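You operate a simulated robot arm through the tools that you are given. There is no shell and no other tool. Be economical: measure what you need, move in short steps, check, and stop when the job is done.

You run a simulated two-armed robot. Do the job below in one go: nothing can be reset, and whatever is moved stays where it is left.

JOB
Push the left crate cabinet door shut. Then open the right crate cabinet door, fetch the tall grey block from the crate cabinet shelf and set it on the cloudy pane, then shut the door. Then fetch the orange spacer block and stand it on top of the orange glue cartridge. Then put the green dish in the inside of the clear basin. Then press the blue water button two times. Then press the green water button three times. Then put the orange jug on the top of the blue bench away on the middle of the grey bench cabinet's top. Then take the blue-label bottle with the red cap and put it on the top of the long steel bench. Then open the low drawer. Do these in the order given. Set down upright: tall grey block, orange spacer block, orange jug, blue-label bottle with the red cap.

It is judged by the outcome, as a careful person would: the job done as asked, and still so three seconds after it is handed in. It fails if anything else is knocked over, pushed out of place, dropped, spilled or broken. A push-on lid holds only when it is set on centred and level and pressed home; a screw cap is set on level and turned clockwise until tight.

ROBOT AND FRAMES
Two 7-joint arms with two-finger parallel grippers on one trunk, on a base that drives. Base frame: it is fixed to the floor where the robot stands at the start and does not move with it; the origin is under the middle of the robot, x ahead of it, y to its left, z up. Units: m, degrees, N and s.
The left shoulder is at the start at [0.11, 0.169, 1.511], the right one opposite. Places, roughly: blue water button [-5.6, 0.8, 0.9]; blue-label bottle with the red cap (7x7x22 cm) [-2.3, 2.6, 0.9]; cloudy pane (15x20x1 cm) [0.4, 0.6, 0.9]; green dish (12x10x3 cm) [-8.6, -2.7, 0.9]; green water button [-4.9, 1.8, 0.7]; inside of the clear basin [-8.8, -3.9, 0.9]; left crate cabinet door [0.6, 0.1, 0.3]; low drawer [2.8, -1.1, 0.2]; middle of the grey bench cabinet's top (52x18 cm) [0.14, -4.9, 0.84]; orange glue cartridge (5x5x12 cm) [-1.9, 2.3, 0.9]; orange jug (13x9x15 cm) [-2.5, 2.9, 0.9]; orange spacer block (5x4x8 cm) [-2.2, 2.7, 0.9]; right crate cabinet door [1.1, 0, 0.3]; tall grey block (6x4x9 cm) [1.2, 0.1, 0.3]; top of the long steel bench [-6.3, 0.1, 0.8]. Payload 1.57 kg a hand.
The TCP of each hand is the grasp point between the finger pads, 0.03 m short of the fingertips. In the tool frame z runs along the fingers and y along their closing line. Largest opening 0.08 m; finger width 0.017, thickness 0.012; the body of the gripper, 0.04 by 0.082 m, starts 0.08 m behind the TCP.
Orientation is that of the tool frame in the base frame, as a unit quaternion [x, y, z, w]. With the fingers straight down and closing along the base's y, the tool's x points along the base's -x, its y along +y and its z along -z.

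CONTROLS
- The arms move only by the tool move_arm. It takes "left_steps", "right_steps" or both (then of equal length, played together; a hand with none holds still); each is a list that holds one entry, the list of rows, each a list of 7 numbers: the opening, from 0 (shut) to 1 (fully open), then the shift along the tool's x, y, z in units of 20 mm (1.0 is 20 mm), then the turn, a rotation vector about the tool's x, y, z in units of 4 degrees (1.0 is 4 degrees). In form: [[[grip, x, y, z, rx, ry, rz], ...]]. A call has 1 to 8 rows; each row shifts and turns the commanded pose from where the row before left it, along the tool's axes as they then stand. A call with a number of a shift or a turn outside -1 to 1 is refused whole. Each row takes 0.2 s and may step no farther than 0.05 m and 8.6 degrees from the row before; otherwise, or with a gripper value out of range, the whole call is refused. Where a pose cannot be reached the arm comes as near as it can. A force on the tool above 40 N (or 10 N above the force at the start of the call, whichever is more), or a blocked arm, ends the call early, and 0.2 s more pass. The fingers move at their own pace (about 0.072 m/s each) and stop on an object; they squeeze with about 32 N. The grip force told is the motor's: it shows also when the fingers shut on nothing. Time passes only in rows, and 0.2 s behind the last, so rows that do not move let the fingers close. It gives the time, the measured TCP pose, the force on the tool (base axes), the opening and the grip force at its end, in the units of the frame above (readings bear some noise), with the torque about the TCP (base axes, N m) and any sound that the robot's microphone picked up.
- Cameras (640 x 400 px; columns grow to the right, rows downward): "scene" is now at [0.1533, 0.0104, 1.6922]; the picture's right is [0.14, -0.99, 0.00], its down [-0.78, -0.11, -0.62] and it looks along [0.61, 0.09, -0.79] (base axes); focal length 278 px, centre (320, 200). "left" rides on the left gripper at [0.072, 0.007, -0.122] in its tool frame; the picture's right is [-0.09, 1.00, 0.00], its down [-0.84, -0.08, -0.54] and it looks along [-0.54, -0.05, 0.84] (tool axes); focal length 238 px, centre (320, 200). "right" rides on the right gripper at [0.072, -0.007, -0.122] in its tool frame; the picture's right is [0.09, 1.00, 0.00], its down [-0.84, 0.08, -0.54] and it looks along [-0.54, 0.05, 0.84] (tool axes); focal length 238 px, centre (320, 200). There is no depth. A picture from a camera that has moved, and an enlarged one, comes with that camera's place and axes in the base frame and with its lens.
- grab_frame(camera): a new picture of that camera. It takes no simulated time.
- slide_trunk(by): slides the trunk up (or, below 0, down) by that many m; the arms and the scene camera ride with it, the base frame stays. It gives what a move gives, with no picture.
- base_move(legs): drives the robot by 1 to 6 legs, each [ahead, left, turn to the left] in m, m and degrees, along the robot's own axes; the way and the turn of a leg run together, so that a leg with both is an arc; at most 1.5 m and 180 degrees a leg. The arms and the cameras ride along, it lands a little off, and it stops where it bumps. It gives what a move gives.
- turn_head(pan, tilt): turns the head with the scene camera to pan (to the left, within 86 degrees either way) and tilt (down, from -29 to 69), counted from straight ahead of the robot. It gives what a move gives.
- close_up(camera, box): a new picture of the part [left, top, right, bottom] of that camera's present view, enlarged. It takes no simulated time.
- close_job(): hands the job in; it is judged then, once.

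Work in short steps. Places have to be worked out from the pictures, the camera data and where the tool is seen: move nearer, look again, correct. Check each grasp and each placing, and mend what went wrong. You have 483 turns and 226 pictures in all, those below and enlarged ones among them. Open the grippers and draw the arms clear of the work before you hand the job in, unless the task says otherwise.

The tools are called as name(argument=value, ...) on one line, values as JSON. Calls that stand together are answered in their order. move_arm: Moves the arms, as the interface text tells. Its arguments: {"type":"object","properties":{"left_steps":{"type":"array"},"right_steps":{"type":"array"}},"required":[]} The other tools are called the same way: slide_trunk (by) slides the trunk up or down; base_move (legs) drives the base; turn_head (pan, tilt) turns the head that bears the scene camera; grab_frame (camera) takes a picture; close_up (camera, box) takes an enlarged picture of a part of a camera's view; close_job () hands the job in.

At the start:

```text
clock: 0.0
left_tool_pos: [0.6438, 0.3055, 1.2527]
left_tcp_rot: [0.0, 1.0, 0.001, 0.001]
left_wrist_force: [-0.1, -0.5, -0.1]
left_torque: [0.02, 0.01, -0.03]
left_opening: 0.0799
left_gripper_force: 0.0
right_tool_pos: [0.6737, -0.2245, 1.1717]
right_tcp_rot: [0.001, 1.0, -0.001, 0.0]
right_wrist_force: [0.5, 0.2, -0.1]
right_torque: [0.0, 0.0, -0.01]
right_opening: 0.08
right_gripper_force: 0.0
trunk travel left (down, up): [-0.825, 0.065]
robot x, y, heading: [-0.0032, 0.0002, 0.2]
head pan, tilt: [8.1, 52.0]
```

scene: 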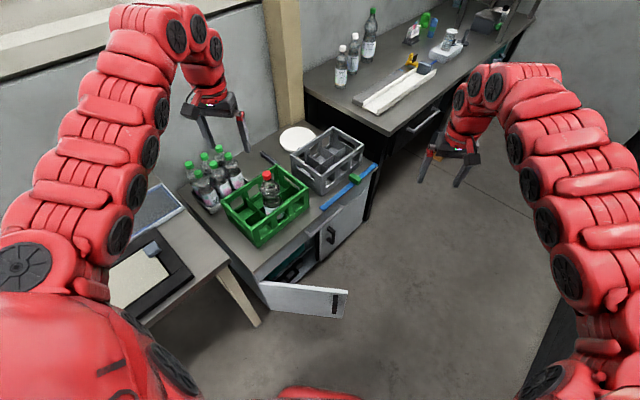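
right: 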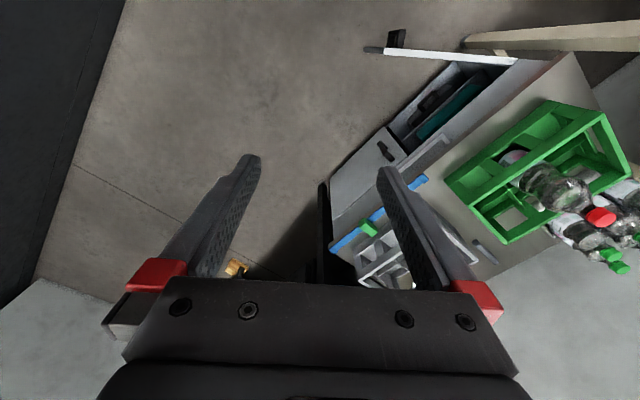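
left: 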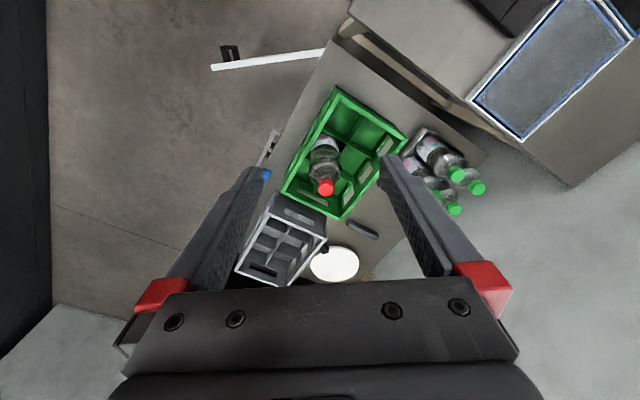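

The left door stands open at about (0.58, 0.33)→(0.57, -0.04), hinged at its far-left end. I back off first so the trunk can be lowered without the arms hitting the crates.

base_move(legs=[[-0.5, 0, 0]])

turn_head(pan=0, tilt=40)

grab_frame(camera="scene")

```text
clock: 2.9
left_tool_pos: [0.151, 0.3034, 1.2504]
left_tcp_rot: [0.001, 1.0, 0.0, 0.001]
left_wrist_force: [-0.4, 0.8, -0.6]
left_torque: [0.0, -0.02, 0.02]
left_opening: 0.08
left_gripper_force: 0.1
right_tool_pos: [0.1817, -0.2255, 1.1709]
right_tcp_rot: [0.001, 1.0, 0.0, -0.001]
right_wrist_force: [0.4, 0.2, -0.8]
right_torque: [0.0, 0.03, 0.03]
right_opening: 0.0799
right_gripper_force: 0.1
trunk travel left (down, up): [-0.825, 0.065]
robot x, y, heading: [-0.4906, 0.0023, -0.0]
head pan, tilt: [8.1, 52.0]
```

```text
clock: 3.6
left_tool_pos: [0.1496, 0.3039, 1.2528]
left_tcp_rot: [0.0, 1.0, 0.0, 0.0]
left_wrist_force: [-0.1, -0.3, 0.0]
left_torque: [-0.01, -0.01, -0.03]
left_opening: 0.0801
left_gripper_force: 0.0
right_tool_pos: [0.1805, -0.2253, 1.1714]
right_tcp_rot: [0.001, 1.0, 0.0, 0.0]
right_wrist_force: [-0.1, 0.8, 0.8]
right_torque: [0.03, -0.02, 0.03]
right_opening: 0.08
right_gripper_force: 0.1
trunk travel left (down, up): [-0.825, 0.065]
robot x, y, heading: [-0.4899, -0.0004, 0.0]
head pan, tilt: [0.0, 40.0]
```

```text
222 pictures are left
camera scene: at [-0.3302, 0.0001, 1.709], right [0.0, -1.0, 0.0], down [-0.64, 0.0, -0.77], along [0.77, 0.0, -0.64], focal length 278 px, centre (320, 200)
```

scene: 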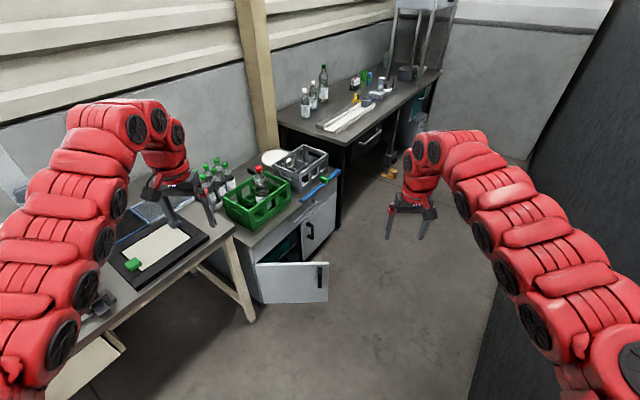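

Door free end is at about (0.60, -0.04), spanning z 0.11–0.51; the cabinet top is about z 0.54. I tuck the left hand back and up, and shut the right gripper, before lowering the trunk.

move_arm(left_steps=[[[0.5, 1, 0, -1, 0, 0, 0], [0.5, 1, 0, -1, 0, 0, 0], [0.5, 1, 0, -1, 0, 0, 0], [0.5, 1, 0, -1, 0, 0, 0], [0.5, 1, 0, -1, 0, 0, 0], [0.5, 1, 0, -1, 0, 0, 0], [0.5, 1, 0, -1, 0, 0, 0], [0.5, 1, 0, -1, 0, 0, 0]]], right_steps=[[[0, 0, 0, 0, 0, 0, 0], [0, 0, 0, 0, 0, 0, 0], [0, 0, 0, 0, 0, 0, 0], [0, 0, 0, 0, 0, 0, 0], [0, 0, 0, 0, 0, 0, 0], [0, 0, 0, 0, 0, 0, 0], [0, 0, 0, 0, 0, 0, 0], [0, 0, 0, 0, 0, 0, 0]]])

move_arm(left_steps=[[[0.5, 1, 0, -1, 0, 0, 0], [0.5, 1, 0, -1, 0, 0, 0], [0.5, 1, 0, -1, 0, 0, 0], [0.5, 1, 0, -1, 0, 0, 0], [0.5, 1, 0, -1, 0, 0, 0], [0.5, 1, 0, -1, 0, 0, 0], [0.5, 1, 0, -1, 0, 0, 0], [0.5, 1, 0, -1, 0, 0, 0]]])

grab_frame(camera="scene")

```text
clock: 5.5
left_tool_pos: [0.1077, 0.321, 1.245]
left_tcp_rot: [0.001, 1.0, -0.001, 0.0]
left_wrist_force: [-0.6, 0.0, 1.0]
left_torque: [0.02, -0.02, 0.03]
left_opening: 0.04
left_gripper_force: 0.0
left hand out of reach, approached as far as the arm can: row 1, 2, 3, 4, 5, 6, 7, 8
right_tool_pos: [0.1818, -0.2255, 1.1706]
right_tcp_rot: [0.001, 1.0, 0.001, 0.0]
right_wrist_force: [0.3, -0.3, 0.6]
right_torque: [0.0, -0.04, 0.02]
right_opening: 0.0001
right_gripper_force: 21.3
trunk travel left (down, up): [-0.825, 0.065]
robot x, y, heading: [-0.49, 0.0019, -0.0]
head pan, tilt: [0.0, 40.0]
```

```text
clock: 7.2
left_tool_pos: [0.1057, 0.3266, 1.2459]
left_tcp_rot: [0.001, 1.0, -0.001, 0.0]
left_wrist_force: [0.2, 0.4, 0.4]
left_torque: [-0.01, -0.01, 0.04]
left_opening: 0.0401
left_gripper_force: 0.0
left hand out of reach, approached as far as the arm can: row 1, 2, 3, 4, 5, 6, 7, 8
right_tool_pos: [0.1817, -0.2249, 1.1717]
right_tcp_rot: [0.001, 1.0, 0.0, 0.0]
right_wrist_force: [-0.4, -0.9, 0.3]
right_torque: [0.01, 0.0, 0.02]
right_opening: 0.0
right_gripper_force: 21.2
trunk travel left (down, up): [-0.825, 0.065]
robot x, y, heading: [-0.4937, 0.0, -0.1]
head pan, tilt: [0.0, 40.0]
```

```text
221 pictures are left
camera scene: at [-0.3294, 0.0, 1.709], right [0.0, -1.0, 0.0], down [-0.64, 0.0, -0.77], along [0.77, 0.0, -0.64], focal length 278 px, centre (320, 200)
```

scene: 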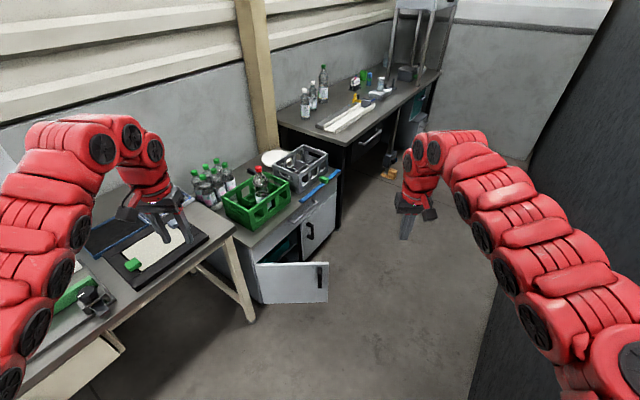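

Tool-down the left hand cannot tuck further. I pitch the left tool to point ahead so it can be raised and retracted.

move_arm(left_steps=[[[0.5, 0, 0, 0, 0, -1, 0], [0.5, 0, 0, 0, 0, -1, 0], [0.5, 0, 0, 0, 0, -1, 0], [0.5, 0, 0, 0, 0, -1, 0], [0.5, 0, 0, 0, 0, -1, 0], [0.5, 0, 0, 0, 0, -1, 0], [0.5, 0, 0, 0, 0, -1, 0], [0.5, 0, 0, 0, 0, -1, 0]]], right_steps=[[[0, 0, 0, 0, 0, -1, 0], [0, 0, 0, 0, 0, -1, 0], [0, 0, 0, 0, 0, -1, 0], [0, 0, 0, 0, 0, -1, 0], [0, 0, 0, 0, 0, -1, 0], [0, 0, 0, 0, 0, -1, 0], [0, 0, 0, 0, 0, -1, 0], [0, 0, 0, 0, 0, -1, 0]]])

move_arm(left_steps=[[[0.5, 0, 0, 0, 0, -1, 0], [0.5, 0, 0, 0, 0, -1, 0], [0.5, 0, 0, 0, 0, -1, 0], [0.5, 0, 0, 0, 0, -1, 0], [0.5, 0, 0, 0, 0, -1, 0], [0.5, 0, 0, 0, 0, -1, 0], [0.5, 0, 0, 0, 0, -1, 0], [0.5, 0, 0, 0, 0, -1, 0]]], right_steps=[[[0, 0, 0, 0, 0, -1, 0], [0, 0, 0, 0, 0, -1, 0], [0, 0, 0, 0, 0, -1, 0], [0, 0, 0, 0, 0, -1, 0], [0, 0, 0, 0, 0, -1, 0], [0, 0, 0, 0, 0, -1, 0], [0, 0, 0, 0, 0, -1, 0], [0, 0, 0, 0, 0, -1, 0]]])

move_arm(left_steps=[[[0.5, 0, 0, 0, 0, -1, 0], [0.5, 0, 0, 0, 0, -1, 0], [0.5, 0, 0, 0, 0, -1, 0], [0.5, 0, 0, 0, 0, -1, 0], [0.5, 0, 0, 0, 0, -1, 0], [0.5, 0, 0, 0, 0, -1, 0], [0.5, 0, 0, 0, 0, -0.5, 0]]], right_steps=[[[0, 0, 0, 0, 0, -1, 0], [0, 0, 0, 0, 0, -1, 0], [0, 0, 0, 0, 0, -1, 0], [0, 0, 0, 0, 0, -1, 0], [0, 0, 0, 0, 0, -1, 0], [0, 0, 0, 0, 0, -1, 0], [0, 0, 0, 0, 0, -0.5, 0]]])

```text
clock: 9.1
left_tool_pos: [0.1063, 0.3257, 1.2447]
left_tcp_rot: [0.001, 1.0, 0.0, 0.0]
left_wrist_force: [0.7, 0.9, -0.4]
left_torque: [0.01, -0.02, 0.02]
left_opening: 0.0401
left_gripper_force: 0.0
left hand out of reach, approached as far as the arm can: row 1, 2, 3, 4, 5, 6, 7, 8
right_tool_pos: [0.1809, -0.2262, 1.1709]
right_tcp_rot: [0.0, 0.998, 0.0, 0.07]
right_wrist_force: [0.3, -0.1, -1.0]
right_torque: [0.0, 0.01, -0.02]
right_opening: 0.0
right_gripper_force: 20.9
right hand out of reach, approached as far as the arm can: row 3, 4, 5, 6, 7, 8
trunk travel left (down, up): [-0.825, 0.065]
robot x, y, heading: [-0.495, 0.003, 0.2]
head pan, tilt: [0.0, 40.0]
```

```text
clock: 10.8
left_tool_pos: [0.1064, 0.3256, 1.2449]
left_tcp_rot: [0.001, 1.0, -0.001, 0.0]
left_wrist_force: [-0.4, -0.8, 1.0]
left_torque: [-0.03, 0.0, 0.01]
left_opening: 0.0399
left_gripper_force: 0.0
left hand out of reach, approached as far as the arm can: row 1, 2, 3, 4, 5, 6, 7, 8
right_tool_pos: [0.1799, -0.2267, 1.1708]
right_tcp_rot: [0.001, 0.998, 0.0, 0.07]
right_wrist_force: [0.6, -0.3, -0.5]
right_torque: [0.0, 0.0, 0.0]
right_opening: 0.0
right_gripper_force: 20.5
right hand out of reach, approached as far as the arm can: row 1, 2, 3, 4, 5, 6, 7, 8
trunk travel left (down, up): [-0.825, 0.065]
robot x, y, heading: [-0.493, 0.0018, -0.1]
head pan, tilt: [0.0, 40.0]
```

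```text
clock: 12.4
left_tool_pos: [0.1052, 0.3271, 1.2447]
left_tcp_rot: [0.002, 1.0, 0.0, 0.0]
left_wrist_force: [-0.1, 0.9, 0.7]
left_torque: [-0.01, -0.01, -0.01]
left_opening: 0.0399
left_gripper_force: 0.1
left hand out of reach, approached as far as the arm can: row 1, 2, 3, 4, 5, 6
right_tool_pos: [0.1807, -0.2252, 1.1718]
right_tcp_rot: [0.002, 0.996, 0.0, 0.087]
right_wrist_force: [0.1, -0.4, 0.4]
right_torque: [-0.03, -0.02, -0.03]
right_opening: 0.0
right_gripper_force: 21.5
right hand out of reach, approached as far as the arm can: row 1, 2, 3, 4, 5, 6
trunk travel left (down, up): [-0.825, 0.065]
robot x, y, heading: [-0.4931, 0.0023, 0.1]
head pan, tilt: [0.0, 40.0]
```

The pure pitch is blocked by the fold of the arm, so I pitch about the wrist instead (tip swings forward).

move_arm(left_steps=[[[0.5, -1, 0, 0, 0, -1, 0], [0.5, -1, 0, 0, 0, -1, 0], [0.5, -1, 0, 0, 0, -1, 0], [0.5, -1, 0, 0, 0, -1, 0], [0.5, -1, 0, 0, 0, -1, 0], [0.5, -1, 0, 0, 0, -1, 0], [0.5, -1, 0, 0, 0, -1, 0], [0.5, -1, 0, 0, 0, -1, 0]]], right_steps=[[[0, -1, 0, 0, 0, -1, 0], [0, -1, 0, 0, 0, -1, 0], [0, -1, 0, 0, 0, -1, 0], [0, -1, 0, 0, 0, -1, 0], [0, -1, 0, 0, 0, -1, 0], [0, -1, 0, 0, 0, -1, 0], [0, -1, 0, 0, 0, -1, 0], [0, -1, 0, 0, 0, -1, 0]]])

```text
clock: 14.2
left_tool_pos: [0.2501, 0.3597, 1.2897]
left_tcp_rot: [0.001, 0.956, 0.0, 0.293]
left_wrist_force: [-0.4, 0.0, -0.5]
left_torque: [0.02, 0.0, 0.03]
left_opening: 0.0402
left_gripper_force: 0.1
left hand out of reach, approached as far as the arm can: row 1
right_tool_pos: [0.3267, -0.2263, 1.2362]
right_tcp_rot: [0.001, 0.934, -0.001, 0.358]
right_wrist_force: [-0.3, 0.7, 0.9]
right_torque: [0.0, -0.01, -0.02]
right_opening: 0.0
right_gripper_force: 21.3
trunk travel left (down, up): [-0.825, 0.065]
robot x, y, heading: [-0.4911, 0.0017, 0.1]
head pan, tilt: [0.0, 40.0]
```

That works; continue pitching both.

move_arm(left_steps=[[[0.5, -1, 0, 0, 0, -1, 0], [0.5, -1, 0, 0, 0, -1, 0], [0.5, -1, 0, 0, 0, -1, 0], [0.5, -1, 0, 0, 0, -1, 0], [0.5, -1, 0, 0, 0, -1, 0], [0.5, -1, 0, 0, 0, -1, 0], [0.5, -1, 0, 0, 0, -1, 0], [0.5, -1, 0, 0, 0, -1, 0]]], right_steps=[[[0, -1, 0, 0, 0, -1, 0], [0, -1, 0, 0, 0, -1, 0], [0, -1, 0, 0, 0, -1, 0], [0, -1, 0, 0, 0, -1, 0], [0, -1, 0, 0, 0, -1, 0], [0, -1, 0, 0, 0, -1, 0], [0, -1, 0, 0, 0, -1, 0], [0, -1, 0, 0, 0, -1, 0]]])

move_arm(left_steps=[[[0.5, -1, 0, -1, 0, -1, 0], [0.5, -1, 0, -1, 0, -1, 0], [0.5, -1, 0, -1, 0, -1, 0], [0.5, -1, 0, -1, 0, -1, 0], [0.5, -1, 0, -1, 0, -1, 0], [0.5, -1, 0, -1, 0, -1, 0], [0.5, -1, 0, -1, 0, 0, 0], [0.5, -1, 0, -1, 0, 0, 0]]], right_steps=[[[0, 0, 0, 0, 0, -1, 0], [0, 0, 0, 0, 0, -1, 0], [0, 0, 0, 0, 0, -1, 0], [0, 0, 0, 0, 0, -1, 0], [0, 0, 0, -1, 0, 0, 0], [0, 0, 0, -1, 0, 0, 0], [0, 0, 0, -1, 0, 0, 0], [0, 0, 0, -1, 0, 0, 0]]])

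grab_frame(camera="scene")

```text
clock: 16.1
left_tool_pos: [0.3542, 0.3603, 1.4062]
left_tcp_rot: [0.001, 0.838, -0.001, 0.545]
left_wrist_force: [0.1, -0.6, 0.1]
left_torque: [-0.02, 0.0, -0.03]
left_opening: 0.0399
left_gripper_force: 0.0
right_tool_pos: [0.4142, -0.2271, 1.3665]
right_tcp_rot: [0.0, 0.799, 0.0, 0.601]
right_wrist_force: [-0.1, -0.2, -0.2]
right_torque: [0.0, 0.01, -0.01]
right_opening: 0.0
right_gripper_force: 21.4
trunk travel left (down, up): [-0.825, 0.065]
robot x, y, heading: [-0.4927, -0.0001, 0.0]
head pan, tilt: [0.0, 40.0]
```

```text
clock: 17.9
left_tool_pos: [0.2259, 0.3604, 1.5895]
left_tcp_rot: [0.001, 0.706, -0.002, 0.708]
left_wrist_force: [-0.3, 0.3, 0.4]
left_torque: [0.02, 0.02, 0.0]
left_opening: 0.0399
left_gripper_force: 0.1
right_tool_pos: [0.3328, -0.226, 1.3676]
right_tcp_rot: [0.0, 0.707, -0.001, 0.707]
right_wrist_force: [-0.5, 0.3, -0.5]
right_torque: [-0.05, 0.01, -0.02]
right_opening: 0.0
right_gripper_force: 21.4
trunk travel left (down, up): [-0.825, 0.065]
robot x, y, heading: [-0.4948, 0.0003, 0.2]
head pan, tilt: [0.0, 40.0]
```

```text
220 pictures are left
camera scene: at [-0.3314, 0.0003, 1.7092], right [0.0, -1.0, 0.0], down [-0.64, 0.0, -0.77], along [0.77, 0.0, -0.64], focal length 278 px, centre (320, 200)
```

scene: 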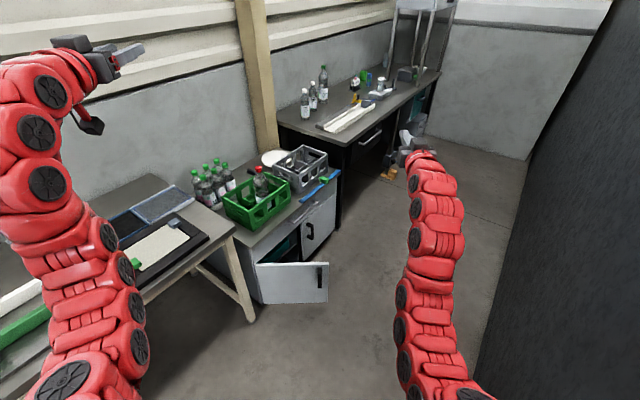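

Both tools point ahead now. I raise and retract the left a bit, lower the right, before sliding the trunk down.

move_arm(left_steps=[[[0.5, -1, 0, -1, 0, 0, 0], [0.5, -1, 0, -1, 0, 0, 0], [0.5, -1, 0, -1, 0, 0, 0], [0.5, -1, 0, -1, 0, 0, 0], [0.5, -1, 0, -1, 0, 0, 0], [0.5, -1, 0, -1, 0, 0, 0], [0.5, -1, 0, -1, 0, 0, 0], [0.5, -1, 0, -1, 0, 0, 0]]], right_steps=[[[0, 1, 0, -1, 0, 0, 0], [0, 1, 0, -1, 0, 0, 0], [0, 1, 0, -1, 0, 0, 0], [0, 1, 0, -1, 0, 0, 0], [0, 1, 0, -1, 0, 0, 0], [0, 1, 0, -1, 0, 0, 0], [0, 1, 0, -1, 0, 0, 0], [0, 1, 0, -1, 0, 0, 0]]])

base_move(legs=[[0, -0.15, 0]])

slide_trunk(by=-0.4)

grab_frame(camera="scene")

```text
clock: 19.6
left_tool_pos: [0.0643, 0.3597, 1.7521]
left_tcp_rot: [0.002, 0.707, -0.002, 0.708]
left_wrist_force: [-0.3, 0.4, -0.3]
left_torque: [0.02, 0.03, -0.03]
left_opening: 0.0402
left_gripper_force: 0.0
right_tool_pos: [0.1712, -0.226, 1.2086]
right_tcp_rot: [0.002, 0.707, -0.001, 0.707]
right_wrist_force: [0.3, -0.9, 0.7]
right_torque: [-0.01, -0.02, -0.03]
right_opening: 0.0001
right_gripper_force: 21.3
trunk travel left (down, up): [-0.825, 0.065]
robot x, y, heading: [-0.4953, 0.0032, -0.1]
head pan, tilt: [0.0, 40.0]
```

```text
clock: 21.0
left_tool_pos: [0.0674, 0.213, 1.7489]
left_tcp_rot: [-0.001, 0.707, -0.002, 0.707]
left_wrist_force: [0.1, 0.4, -0.4]
left_torque: [0.0, 0.01, -0.02]
left_opening: 0.04
left_gripper_force: 0.0
right_tool_pos: [0.1728, -0.3737, 1.2063]
right_tcp_rot: [0.0, 0.708, -0.001, 0.707]
right_wrist_force: [0.3, -0.5, 0.2]
right_torque: [-0.02, -0.01, 0.01]
right_opening: 0.0001
right_gripper_force: 21.1
trunk travel left (down, up): [-0.825, 0.065]
robot x, y, heading: [-0.494, -0.149, 0.1]
head pan, tilt: [0.0, 40.0]
```

```text
clock: 24.9
left_tool_pos: [0.0672, 0.2101, 1.3502]
left_tcp_rot: [0.001, 0.707, -0.002, 0.707]
left_wrist_force: [0.5, 1.0, 0.6]
left_torque: [-0.03, -0.01, 0.0]
left_opening: 0.0397
left_gripper_force: 0.1
right_tool_pos: [0.1718, -0.3759, 0.8072]
right_tcp_rot: [0.001, 0.707, -0.001, 0.707]
right_wrist_force: [-0.4, 0.4, 0.3]
right_torque: [-0.04, 0.0, 0.0]
right_opening: 0.0
right_gripper_force: 21.4
trunk travel left (down, up): [-0.425, 0.465]
robot x, y, heading: [-0.4916, -0.1468, 0.0]
head pan, tilt: [0.0, 40.0]
```

```text
219 pictures are left
camera scene: at [-0.33, -0.1496, 1.309], right [0.0, -1.0, 0.0], down [-0.64, 0.0, -0.77], along [0.77, 0.0, -0.64], focal length 278 px, centre (320, 200)
```

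scene: 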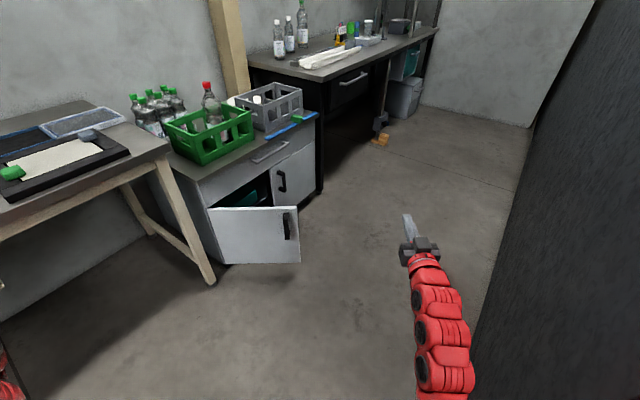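

The door free end is confirmed at (0.60, -0.05), z 0.10–0.50; table corner near (0.55, 0.40, 0.8). I lower the trunk so the right hand is at z≈0.4, then drive nearer with a 20° left turn.

slide_trunk(by=-0.42)

base_move(legs=[[0, 0, 20], [0.2, 0.05, 0]])

grab_frame(camera="scene")

```text
refused: -0.42 is not a number from -0.4 to 0.4
```

```text
clock: 27.6
left_tool_pos: [0.0855, 0.4951, 1.3498]
left_tcp_rot: [-0.122, 0.697, 0.121, 0.697]
left_wrist_force: [-0.5, -0.8, -0.2]
left_torque: [0.01, -0.03, -0.01]
left_opening: 0.0402
left_gripper_force: 0.0
right_tool_pos: [0.3817, -0.0192, 0.8065]
right_tcp_rot: [-0.121, 0.697, 0.121, 0.696]
right_wrist_force: [-0.1, -1.1, 0.3]
right_torque: [-0.01, -0.02, 0.0]
right_opening: 0.0
right_gripper_force: 21.0
trunk travel left (down, up): [-0.425, 0.465]
robot x, y, heading: [-0.3258, -0.0333, 19.8]
head pan, tilt: [0.0, 40.0]
```

```text
218 pictures are left
camera scene: at [-0.1667, 0.0218, 1.3088], right [0.34, -0.94, 0.0], down [-0.61, -0.22, -0.77], along [0.72, 0.26, -0.64], focal length 278 px, centre (320, 200)
```

scene: 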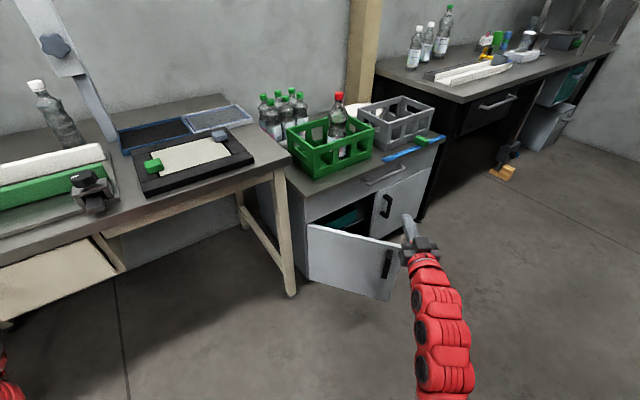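

Clear below; lower by 0.4.

slide_trunk(by=-0.4)

grab_frame(camera="scene")

grab_frame(camera="right")

```text
clock: 31.4
left_tool_pos: [0.1022, 0.4921, 0.9627]
left_tcp_rot: [-0.119, 0.704, 0.122, 0.69]
left_wrist_force: [-0.3, -0.1, -0.2]
left_torque: [0.01, 0.01, 0.03]
left_opening: 0.0401
left_gripper_force: 0.1
right_tool_pos: [0.3967, -0.0206, 0.4404]
right_tcp_rot: [-0.117, 0.687, 0.123, 0.707]
right_wrist_force: [-0.5, -0.6, 0.0]
right_torque: [0.0, -0.01, 0.03]
right_opening: 0.0
right_gripper_force: 22.0
trunk travel left (down, up): [-0.025, 0.865]
robot x, y, heading: [-0.3223, -0.035, 19.7]
head pan, tilt: [0.0, 40.0]
```

```text
217 pictures are left
camera scene: at [-0.1503, 0.0191, 0.9255], right [0.34, -0.94, -0.01], down [-0.62, -0.21, -0.75], along [0.71, 0.26, -0.66], focal length 278 px, centre (320, 200)
```

scene: 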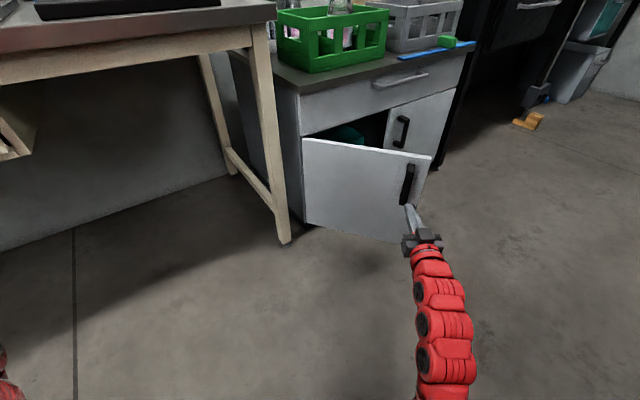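

```text
216 pictures are left
camera right: at [0.2853, -0.0682, 0.3631], right [-0.33, 0.94, -0.09], down [-0.56, -0.12, 0.82], along [0.76, 0.32, 0.56], focal length 238 px, centre (320, 200)
```

right: 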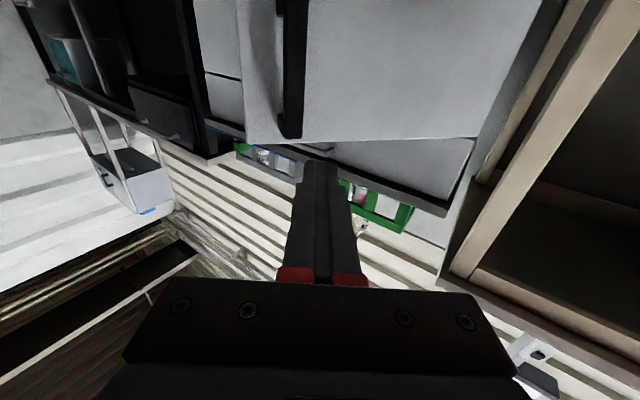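

Right TCP is aimed at the door around y≈0.05 at x≈0.58. I lower it 4 cm, drive the base 0.12 m nearer, then push with the arm.

move_arm(right_steps=[[[0, 1, 0, 0, 0, 0, 0], [0, 1, 0, 0, 0, 0, 0]]])

base_move(legs=[[0.12, 0.01, 0]])

move_arm(right_steps=[[[0, 0, 0.08, 1, 0, 0, 0], [0, 0, 0.08, 1, 0, 0, 0], [0, 0, 0.08, 1, 0, 0, 0], [0, 0, 0.08, 1, 0, 0, 0], [0, 0, 0.08, 1, 0, 0, 0], [0, 0, 0.08, 1, 0, 0, 0], [0, 0, 0.08, 1, 0, 0, 0], [0, 0, 0.08, 1, 0, 0, 0]]])

grab_frame(camera="scene")

```text
clock: 32.2
left_tool_pos: [0.0963, 0.4898, 0.9604]
left_tcp_rot: [-0.118, 0.701, 0.123, 0.692]
left_wrist_force: [1.7, -0.4, 0.0]
left_torque: [0.01, -0.02, 0.04]
left_opening: 0.0401
left_gripper_force: 0.0
right_tool_pos: [0.4057, -0.0224, 0.4334]
right_tcp_rot: [-0.116, 0.662, 0.123, 0.73]
right_wrist_force: [-0.4, 1.0, -0.3]
right_torque: [0.03, -0.01, -0.04]
right_opening: 0.0
right_gripper_force: 21.2
trunk travel left (down, up): [-0.025, 0.865]
robot x, y, heading: [-0.3177, -0.0344, 19.7]
head pan, tilt: [0.0, 40.0]
stopped in row 2 (right hand): the arm was blocked; the commanded pose is now the measured one
```

```text
clock: 33.4
left_tool_pos: [0.2041, 0.5383, 0.9618]
left_tcp_rot: [-0.118, 0.7, 0.122, 0.693]
left_wrist_force: [0.1, -0.1, -0.6]
left_torque: [0.0, -0.01, 0.01]
left_opening: 0.0399
left_gripper_force: 0.1
right_tool_pos: [0.5151, 0.0275, 0.4346]
right_tcp_rot: [-0.116, 0.659, 0.122, 0.733]
right_wrist_force: [0.3, 0.4, -0.1]
right_torque: [0.0, 0.0, -0.01]
right_opening: 0.0
right_gripper_force: 21.3
trunk travel left (down, up): [-0.025, 0.865]
robot x, y, heading: [-0.2115, 0.0158, 20.0]
head pan, tilt: [0.0, 40.0]
```

```text
clock: 35.2
left_tool_pos: [0.1947, 0.5435, 0.9496]
left_tcp_rot: [-0.121, 0.697, 0.12, 0.697]
left_wrist_force: [0.7, 0.4, 0.3]
left_torque: [-0.02, -0.02, 0.03]
left_opening: 0.0399
left_gripper_force: 0.1
right_tool_pos: [0.6554, 0.0972, 0.4481]
right_tcp_rot: [-0.12, 0.656, 0.119, 0.736]
right_wrist_force: [-0.2, 0.7, -0.2]
right_torque: [0.01, 0.0, 0.01]
right_opening: 0.0001
right_gripper_force: 21.2
trunk travel left (down, up): [-0.025, 0.865]
robot x, y, heading: [-0.2113, 0.0131, 19.8]
head pan, tilt: [0.0, 40.0]
```

```text
215 pictures are left
camera scene: at [-0.0584, 0.0708, 0.909], right [0.34, -0.94, 0.0], down [-0.61, -0.22, -0.77], along [0.72, 0.26, -0.64], focal length 278 px, centre (320, 200)
```

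scene: 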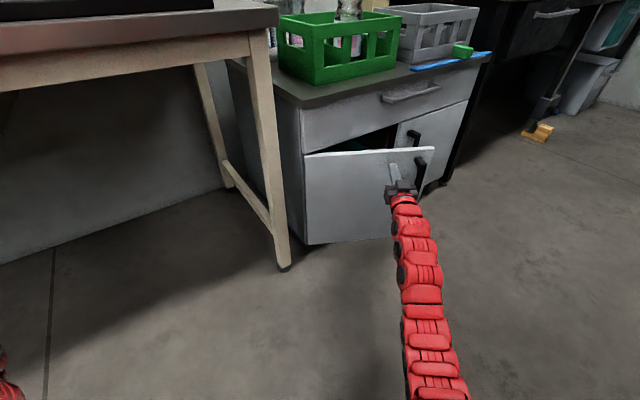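

The door is swinging. (The elbow briefly touched the floor; now clear.) Keep pushing.

move_arm(right_steps=[[[0, 0, 0.1, 1, 0, 0, 0], [0, 0, 0.1, 1, 0, 0, 0], [0, 0, 0.1, 1, 0, 0, 0], [0, 0, 0.1, 1, 0, 0, 0], [0, 0, 0.1, 1, 0, 0, 0], [0, 0, 0.1, 1, 0, 0, 0], [0, 0, 0.1, 1, 0, 0, 0], [0, 0, 0.1, 1, 0, 0, 0]]])

grab_frame(camera="scene")

```text
clock: 37.0
left_tool_pos: [0.1929, 0.544, 0.9509]
left_tcp_rot: [-0.122, 0.697, 0.121, 0.697]
left_wrist_force: [0.3, 0.2, 0.4]
left_torque: [0.0, -0.04, -0.03]
left_opening: 0.0399
left_gripper_force: 0.1
right_tool_pos: [0.7238, 0.1331, 0.4561]
right_tcp_rot: [-0.125, 0.656, 0.123, 0.734]
right_wrist_force: [0.3, -0.2, 0.3]
right_torque: [-0.02, 0.03, 0.01]
right_opening: 0.0002
right_gripper_force: 21.6
right hand out of reach, approached as far as the arm can: row 4, 5, 6, 7, 8
trunk travel left (down, up): [-0.025, 0.865]
robot x, y, heading: [-0.219, 0.0135, 19.6]
head pan, tilt: [0.0, 40.0]
```

```text
214 pictures are left
camera scene: at [-0.0585, 0.0708, 0.909], right [0.34, -0.94, 0.0], down [-0.61, -0.22, -0.77], along [0.72, 0.26, -0.64], focal length 278 px, centre (320, 200)
```

scene: 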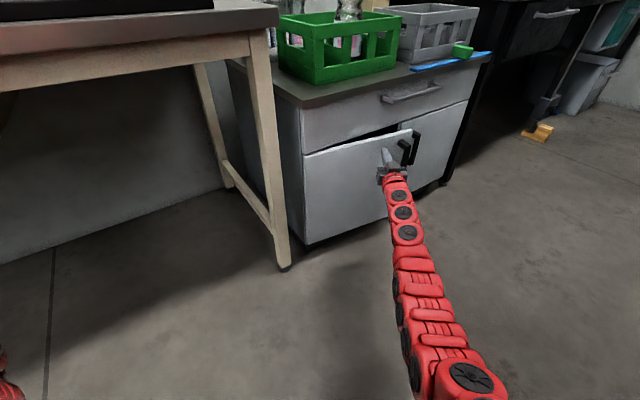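

Arm at full reach, door nearly shut. I finish the push with small base moves.

base_move(legs=[[0.08, 0.02, 0]])

grab_frame(camera="scene")

```text
clock: 38.1
left_tool_pos: [0.2491, 0.5782, 0.9493]
left_tcp_rot: [-0.12, 0.697, 0.118, 0.697]
left_wrist_force: [-0.3, 0.0, 0.5]
left_torque: [-0.02, -0.02, 0.01]
left_opening: 0.0399
left_gripper_force: 0.1
right_tool_pos: [0.7736, 0.1657, 0.4556]
right_tcp_rot: [-0.123, 0.656, 0.123, 0.735]
right_wrist_force: [-19.6, -5.9, 5.0]
right_torque: [0.09, -0.08, 0.28]
right_opening: 0.0
right_gripper_force: 21.2
trunk travel left (down, up): [-0.025, 0.865]
robot x, y, heading: [-0.1607, 0.0467, 19.6]
head pan, tilt: [0.0, 40.0]
stopped in leg 1: the force on the tool passed its limit at 401 N (the readings are from after the stop); the commanded pose is now the measured one
```

```text
213 pictures are left
camera scene: at [-0.0074, 0.1057, 0.9093], right [0.33, -0.94, 0.0], down [-0.6, -0.21, -0.77], along [0.72, 0.26, -0.64], focal length 278 px, centre (320, 200)
```

scene: 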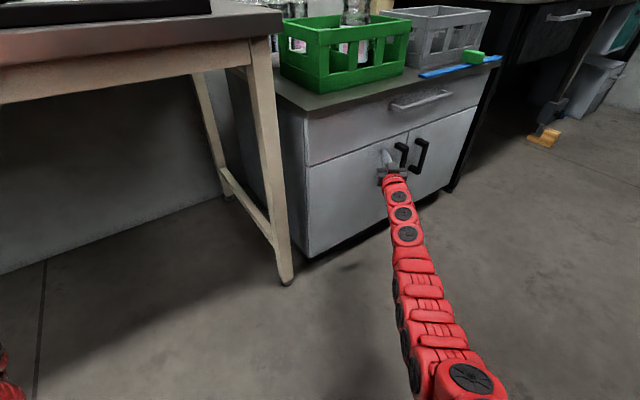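

The left door is shut flush. I retract the right hand, then reposition to face the right door's handle, judged at about (0.907, 0.06, 0.41); front normal at ~53°.

move_arm(right_steps=[[[0, 0, 0, -1, 0, 0, 0], [0, 0, 0, -1, 0, 0, 0], [0, 0, 0, -1, 0, 0, 0], [0, 0, 0, -1, 0, 0, 0], [0, 0, 0, -1, 0, 0, 0], [0.3, 0, 0, -1, 0, 0, 0], [0.6, 0, 0, -1, 0, 0, 0], [1, 0, 0, -1, 0, 0, 0]]])

base_move(legs=[[-0.15, 0, 0], [0, -0.54, 0], [0.2, 0, 0], [0, 0, 33]])

grab_frame(camera="scene")

grab_frame(camera="right")

```text
clock: 39.9
left_tool_pos: [0.2492, 0.5789, 0.9493]
left_tcp_rot: [-0.12, 0.698, 0.117, 0.696]
left_wrist_force: [-0.1, -0.4, 0.2]
left_torque: [-0.03, -0.02, 0.01]
left_opening: 0.0402
left_gripper_force: 0.1
right_tool_pos: [0.6332, 0.1161, 0.4351]
right_tcp_rot: [-0.123, 0.657, 0.123, 0.734]
right_wrist_force: [-0.5, -1.1, -0.3]
right_torque: [-0.01, 0.01, 0.02]
right_opening: 0.08
right_gripper_force: 0.0
right hand out of reach, approached as far as the arm can: row 1
trunk travel left (down, up): [-0.025, 0.865]
robot x, y, heading: [-0.16, 0.0549, 19.4]
head pan, tilt: [0.0, 40.0]
```

```text
clock: 43.0
left_tool_pos: [0.231, 0.2499, 0.9447]
left_tcp_rot: [-0.113, 0.702, 0.107, 0.695]
left_wrist_force: [1.1, 0.0, 0.0]
left_torque: [-0.04, -0.02, 0.04]
left_opening: 0.0398
left_gripper_force: 0.0
right_tool_pos: [0.5987, -0.2253, 0.4318]
right_tcp_rot: [-0.116, 0.66, 0.112, 0.733]
right_wrist_force: [-0.5, 0.5, 0.5]
right_torque: [-0.01, 0.01, 0.01]
right_opening: 0.0798
right_gripper_force: 0.0
trunk travel left (down, up): [-0.025, 0.865]
robot x, y, heading: [-0.196, -0.2712, 18.0]
head pan, tilt: [0.0, 40.0]
stopped in leg 2: the robot was blocked; the commanded pose is now the measured one
```

```text
212 pictures are left
camera scene: at [-0.0372, -0.216, 0.9086], right [0.31, -0.95, 0.0], down [-0.61, -0.2, -0.76], along [0.73, 0.23, -0.65], focal length 278 px, centre (320, 200)
```

scene: 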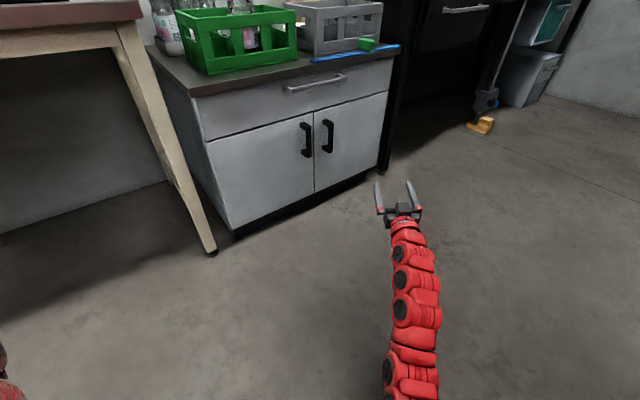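

```text
211 pictures are left
camera right: at [0.4931, -0.2701, 0.3469], right [-0.31, 0.95, -0.11], down [-0.62, -0.11, 0.78], along [0.72, 0.31, 0.62], focal length 238 px, centre (320, 200)
```

right: 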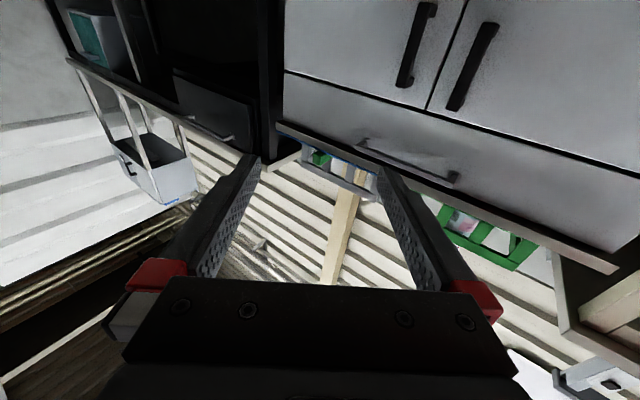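

Blocked on the right. I look to the right to see the wall and how the arm stands.

turn_head(pan=-60, tilt=45)

grab_frame(camera="scene")

```text
clock: 44.3
left_tool_pos: [0.2321, 0.2499, 0.9426]
left_tcp_rot: [-0.113, 0.701, 0.107, 0.695]
left_wrist_force: [-0.4, 0.5, 0.7]
left_torque: [0.01, 0.01, -0.03]
left_opening: 0.04
left_gripper_force: 0.0
right_tool_pos: [0.5987, -0.2259, 0.429]
right_tcp_rot: [-0.116, 0.661, 0.111, 0.733]
right_wrist_force: [0.6, -0.4, -0.2]
right_torque: [-0.02, -0.03, 0.02]
right_opening: 0.0799
right_gripper_force: 0.0
trunk travel left (down, up): [-0.025, 0.865]
robot x, y, heading: [-0.1955, -0.2713, 17.7]
head pan, tilt: [-60.0, 45.0]
```

```text
210 pictures are left
camera scene: at [-0.057, -0.2965, 0.9009], right [-0.67, -0.74, 0.01], down [-0.53, 0.47, -0.71], along [0.52, -0.48, -0.71], focal length 278 px, centre (320, 200)
```

scene: 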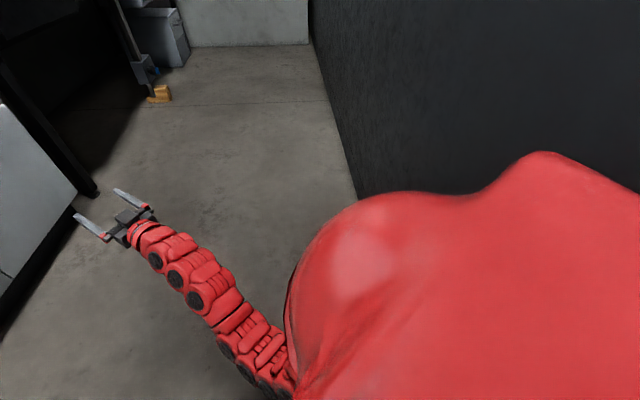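

The wall runs parallel to the cabinet about 1.18 m from its front. I retract the hand a little, move to about (0.2,-0.42) and turn to face the cabinet.

move_arm(right_steps=[[[1, 0, 0, -1, 0, 0, 0], [1, 0, 0, -1, 0, 0, 0], [1, 0, 0, -1, 0, 0, 0], [1, 0, 0, -1, 0, 0, 0]]])

base_move(legs=[[0.15, 0.05, 0], [0.2, -0.3, 0], [0, 0, 35]])

turn_head(pan=0, tilt=35)

grab_frame(camera="scene")

```text
clock: 45.5
left_tool_pos: [0.235, 0.2467, 0.945]
left_tcp_rot: [-0.112, 0.704, 0.107, 0.694]
left_wrist_force: [0.1, -0.3, -0.8]
left_torque: [0.0, -0.04, -0.06]
left_opening: 0.0403
left_gripper_force: 0.0
right_tool_pos: [0.5337, -0.2536, 0.4635]
right_tcp_rot: [-0.113, 0.636, 0.111, 0.755]
right_wrist_force: [-0.8, 0.8, 0.0]
right_torque: [0.01, 0.0, 0.0]
right_opening: 0.0801
right_gripper_force: 0.1
trunk travel left (down, up): [-0.025, 0.865]
robot x, y, heading: [-0.1964, -0.2702, 17.8]
head pan, tilt: [-60.0, 45.0]
stopped in row 4 (right hand): the arm was blocked; the commanded pose is now the measured one
```

```text
clock: 50.5
left_tool_pos: [0.2659, 0.2627, 0.9506]
left_tcp_rot: [-0.315, 0.636, 0.315, 0.63]
left_wrist_force: [-0.2, -0.8, 0.3]
left_torque: [0.02, -0.02, 0.03]
left_opening: 0.04
left_gripper_force: 0.1
right_tool_pos: [0.7967, 0.0293, 0.4652]
right_tcp_rot: [-0.296, 0.572, 0.336, 0.687]
right_wrist_force: [0.7, 0.2, 0.4]
right_torque: [0.03, 0.03, -0.01]
right_opening: 0.0801
right_gripper_force: 0.1
trunk travel left (down, up): [-0.025, 0.865]
robot x, y, heading: [0.2111, -0.4001, 52.6]
head pan, tilt: [-60.0, 45.0]
```

```text
clock: 51.8
left_tool_pos: [0.2631, 0.2613, 0.9497]
left_tcp_rot: [-0.315, 0.635, 0.314, 0.631]
left_wrist_force: [-0.1, -0.7, 0.2]
left_torque: [0.01, 0.0, 0.02]
left_opening: 0.0401
left_gripper_force: 0.0
right_tool_pos: [0.7968, 0.0277, 0.4705]
right_tcp_rot: [-0.294, 0.568, 0.336, 0.691]
right_wrist_force: [-0.3, 0.6, -0.1]
right_torque: [0.01, -0.01, 0.02]
right_opening: 0.0799
right_gripper_force: 0.1
trunk travel left (down, up): [-0.025, 0.865]
robot x, y, heading: [0.2093, -0.405, 52.8]
head pan, tilt: [0.0, 35.0]
```

```text
209 pictures are left
camera scene: at [0.3132, -0.2698, 0.9166], right [0.8, -0.6, 0.0], down [-0.35, -0.46, -0.82], along [0.49, 0.65, -0.57], focal length 278 px, centre (320, 200)
```

scene: 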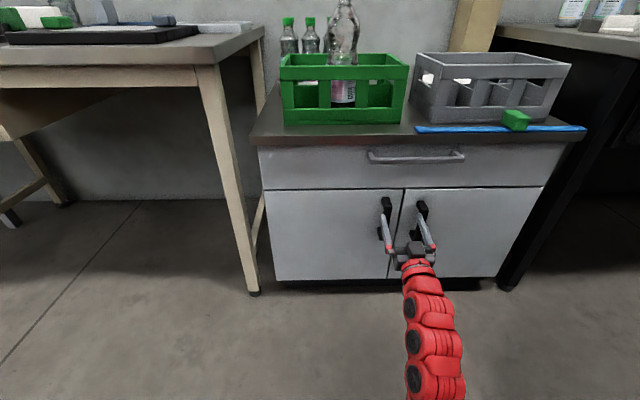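

Right handle judged at (0.92, 0.05, 0.43), i.e. ~8 cm to the right and ~8 cm ahead of the TCP. I shift the base right and level the tool (it points 10° up).

base_move(legs=[[0, -0.083, 0]])

move_arm(right_steps=[[[1, 0.5, 0, 0.5, 0, 1, 0], [1, 0.5, 0, 0.5, 0, 1, 0], [1, 0.5, 0, 0, 0, 0.6, 0]]])

grab_frame(camera="right")

grab_frame(camera="scene")

```text
clock: 52.8
left_tool_pos: [0.3305, 0.2109, 0.9513]
left_tcp_rot: [-0.315, 0.635, 0.314, 0.632]
left_wrist_force: [0.5, 0.6, 0.7]
left_torque: [-0.02, 0.01, 0.02]
left_opening: 0.04
left_gripper_force: 0.0
right_tool_pos: [0.8625, -0.0219, 0.4687]
right_tcp_rot: [-0.295, 0.569, 0.336, 0.69]
right_wrist_force: [0.5, -0.4, -0.4]
right_torque: [0.01, 0.0, 0.01]
right_opening: 0.0802
right_gripper_force: 0.0
trunk travel left (down, up): [-0.025, 0.865]
robot x, y, heading: [0.2778, -0.4492, 53.2]
head pan, tilt: [0.0, 35.0]
```

```text
clock: 53.6
left_tool_pos: [0.3285, 0.2129, 0.9486]
left_tcp_rot: [-0.315, 0.634, 0.313, 0.633]
left_wrist_force: [0.2, 0.1, 0.1]
left_torque: [0.03, -0.02, 0.02]
left_opening: 0.04
left_gripper_force: 0.0
right_tool_pos: [0.8762, -0.0022, 0.4424]
right_tcp_rot: [-0.326, 0.628, 0.307, 0.636]
right_wrist_force: [-0.5, 0.4, -0.4]
right_torque: [0.0, -0.02, 0.03]
right_opening: 0.08
right_gripper_force: 0.1
trunk travel left (down, up): [-0.025, 0.865]
robot x, y, heading: [0.2778, -0.4523, 52.9]
head pan, tilt: [0.0, 35.0]
```

```text
208 pictures are left
camera right: at [0.8096, -0.1059, 0.3698], right [-0.8, 0.59, -0.12], down [-0.4, -0.37, 0.84], along [0.45, 0.71, 0.54], focal length 238 px, centre (320, 200)
```

right: 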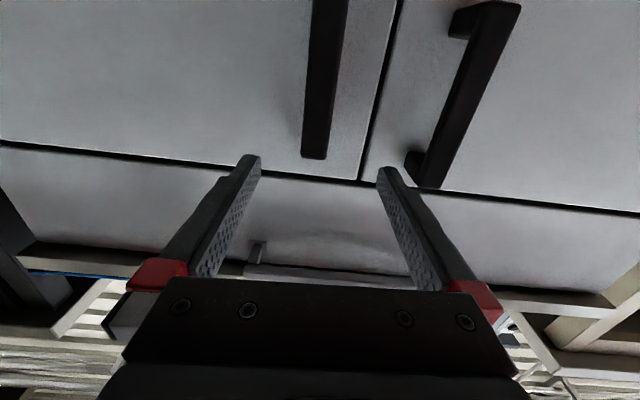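

```text
207 pictures are left
camera scene: at [0.3767, -0.3185, 0.9162], right [0.8, -0.6, 0.0], down [-0.35, -0.46, -0.82], along [0.49, 0.65, -0.57], focal length 278 px, centre (320, 200)
```

scene: 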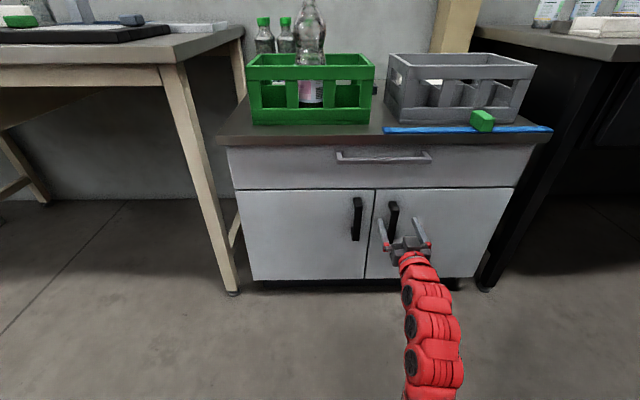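

The right handle's top end is at (0.92, 0.05, 0.45), well centred between the fingers. I go 5.8 cm ahead and 3 cm down, and close on the bar.

move_arm(right_steps=[[[1, 0.5, 0, 0.97, 0, 0, 0], [1, 0.5, 0, 0.97, 0, 0, 0], [1, 0.5, 0, 0.97, 0, 0, 0], [0, 0, 0, 0, 0, 0, 0], [0, 0, 0, 0, 0, 0, 0], [0, 0, 0, 0, 0, 0, 0], [0, 0, 0, 0, 0, 0, 0]]])

grab_frame(camera="right")

```text
clock: 55.2
left_tool_pos: [0.3292, 0.2117, 0.9485]
left_tcp_rot: [-0.315, 0.634, 0.313, 0.633]
left_wrist_force: [-0.3, -0.5, 0.0]
left_torque: [-0.01, -0.01, -0.03]
left_opening: 0.0399
left_gripper_force: 0.0
right_tool_pos: [0.9144, 0.0413, 0.413]
right_tcp_rot: [-0.324, 0.628, 0.305, 0.638]
right_wrist_force: [25.3, -11.7, 2.6]
right_torque: [0.22, 0.51, 0.2]
right_opening: 0.0222
right_gripper_force: 34.6
trunk travel left (down, up): [-0.025, 0.865]
robot x, y, heading: [0.2767, -0.4547, 52.8]
head pan, tilt: [0.0, 35.0]
```

```text
206 pictures are left
camera right: at [0.8478, -0.0619, 0.3401], right [-0.79, 0.6, -0.12], down [-0.41, -0.37, 0.83], along [0.45, 0.71, 0.54], focal length 238 px, centre (320, 200)
```

right: 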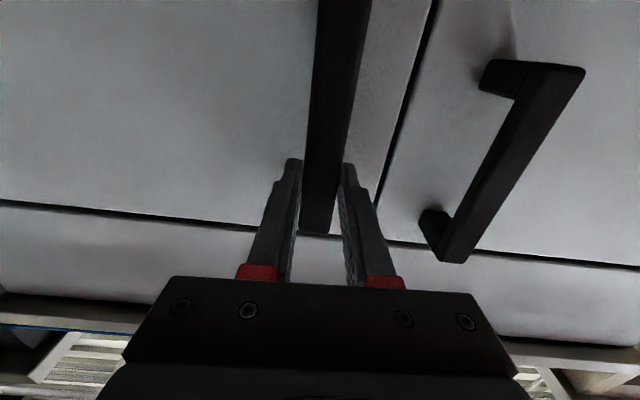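

Gripped on the bar. I begin pulling with a small base step back along the door's arc.

base_move(legs=[[-0.05, -0.01, 0]])

```text
clock: 56.2
left_tool_pos: [0.3115, 0.1766, 0.9495]
left_tcp_rot: [-0.316, 0.635, 0.313, 0.632]
left_wrist_force: [-0.2, 1.2, 0.1]
left_torque: [-0.01, 0.0, 0.0]
left_opening: 0.04
left_gripper_force: 0.1
right_tool_pos: [0.8967, 0.0041, 0.4135]
right_tcp_rot: [-0.323, 0.628, 0.305, 0.639]
right_wrist_force: [2.0, -0.2, -1.3]
right_torque: [0.42, 0.44, 0.22]
right_opening: 0.0233
right_gripper_force: 35.1
trunk travel left (down, up): [-0.025, 0.865]
robot x, y, heading: [0.2594, -0.4901, 52.7]
head pan, tilt: [0.0, 35.0]
stopped in leg 1: the force on the tool passed its limit at 42 N (the readings are from after the stop); the commanded pose is now the measured one
```

Pulled ~4 cm. Continue with the arm: back, slightly right, with a slight yaw to follow.

move_arm(right_steps=[[[0, 0, -0.2, -0.8, -0.6, 0, 0], [0, 0, -0.25, -0.8, -0.6, 0, 0], [0, 0, -0.3, -0.8, -0.6, 0, 0], [0, 0, -0.35, -0.8, -0.6, 0, 0]]])

grab_frame(camera="scene")

```text
clock: 57.2
left_tool_pos: [0.3109, 0.1778, 0.9486]
left_tcp_rot: [-0.316, 0.635, 0.313, 0.632]
left_wrist_force: [0.0, 0.5, 0.1]
left_torque: [-0.01, -0.01, -0.01]
left_opening: 0.0399
left_gripper_force: 0.0
right_tool_pos: [0.8794, -0.0605, 0.4129]
right_tcp_rot: [-0.378, 0.6, 0.358, 0.608]
right_wrist_force: [-3.6, 1.4, -4.0]
right_torque: [0.48, 0.55, 0.22]
right_opening: 0.0235
right_gripper_force: 35.6
trunk travel left (down, up): [-0.025, 0.865]
robot x, y, heading: [0.2612, -0.4902, 52.9]
head pan, tilt: [0.0, 35.0]
```

```text
205 pictures are left
camera scene: at [0.3599, -0.3546, 0.9164], right [0.8, -0.6, 0.0], down [-0.35, -0.46, -0.82], along [0.49, 0.65, -0.57], focal length 278 px, centre (320, 200)
```

scene: 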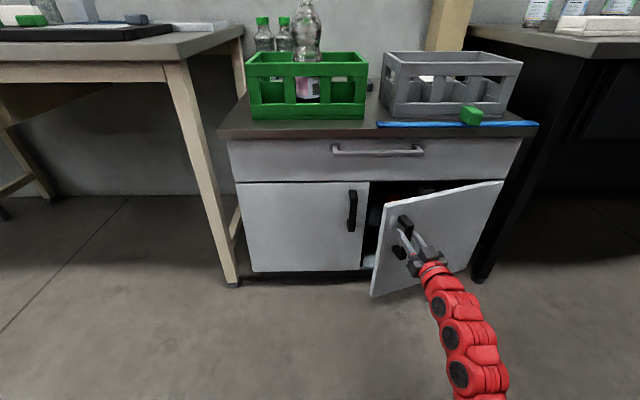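

The door follows nicely (≈18° open). Continue the arc.

move_arm(right_steps=[[[0, 0, -0.2, -0.8, -0.65, 0, 0], [0, 0, -0.2, -0.8, -0.65, 0, 0], [0, 0, -0.2, -0.8, -0.65, 0, 0], [0, 0, -0.22, -0.8, -0.65, 0, 0], [0, 0, -0.22, -0.8, -0.65, 0, 0], [0, 0, -0.22, -0.8, -0.65, 0, 0]]])

```text
clock: 58.5
left_tool_pos: [0.3134, 0.1769, 0.9486]
left_tcp_rot: [-0.315, 0.635, 0.313, 0.632]
left_wrist_force: [0.6, 0.2, 0.7]
left_torque: [0.01, 0.01, 0.03]
left_opening: 0.04
left_gripper_force: 0.0
right_tool_pos: [0.8758, -0.1446, 0.4132]
right_tcp_rot: [-0.442, 0.559, 0.417, 0.564]
right_wrist_force: [5.0, 0.3, -2.7]
right_torque: [-0.19, 0.88, 0.05]
right_opening: 0.0236
right_gripper_force: 36.2
trunk travel left (down, up): [-0.025, 0.865]
robot x, y, heading: [0.2583, -0.4893, 52.8]
head pan, tilt: [0.0, 35.0]
stopped in row 6 (right hand): the force on the tool passed its limit at 43 N (the readings are from after the stop); the commanded pose is now the measured one
```

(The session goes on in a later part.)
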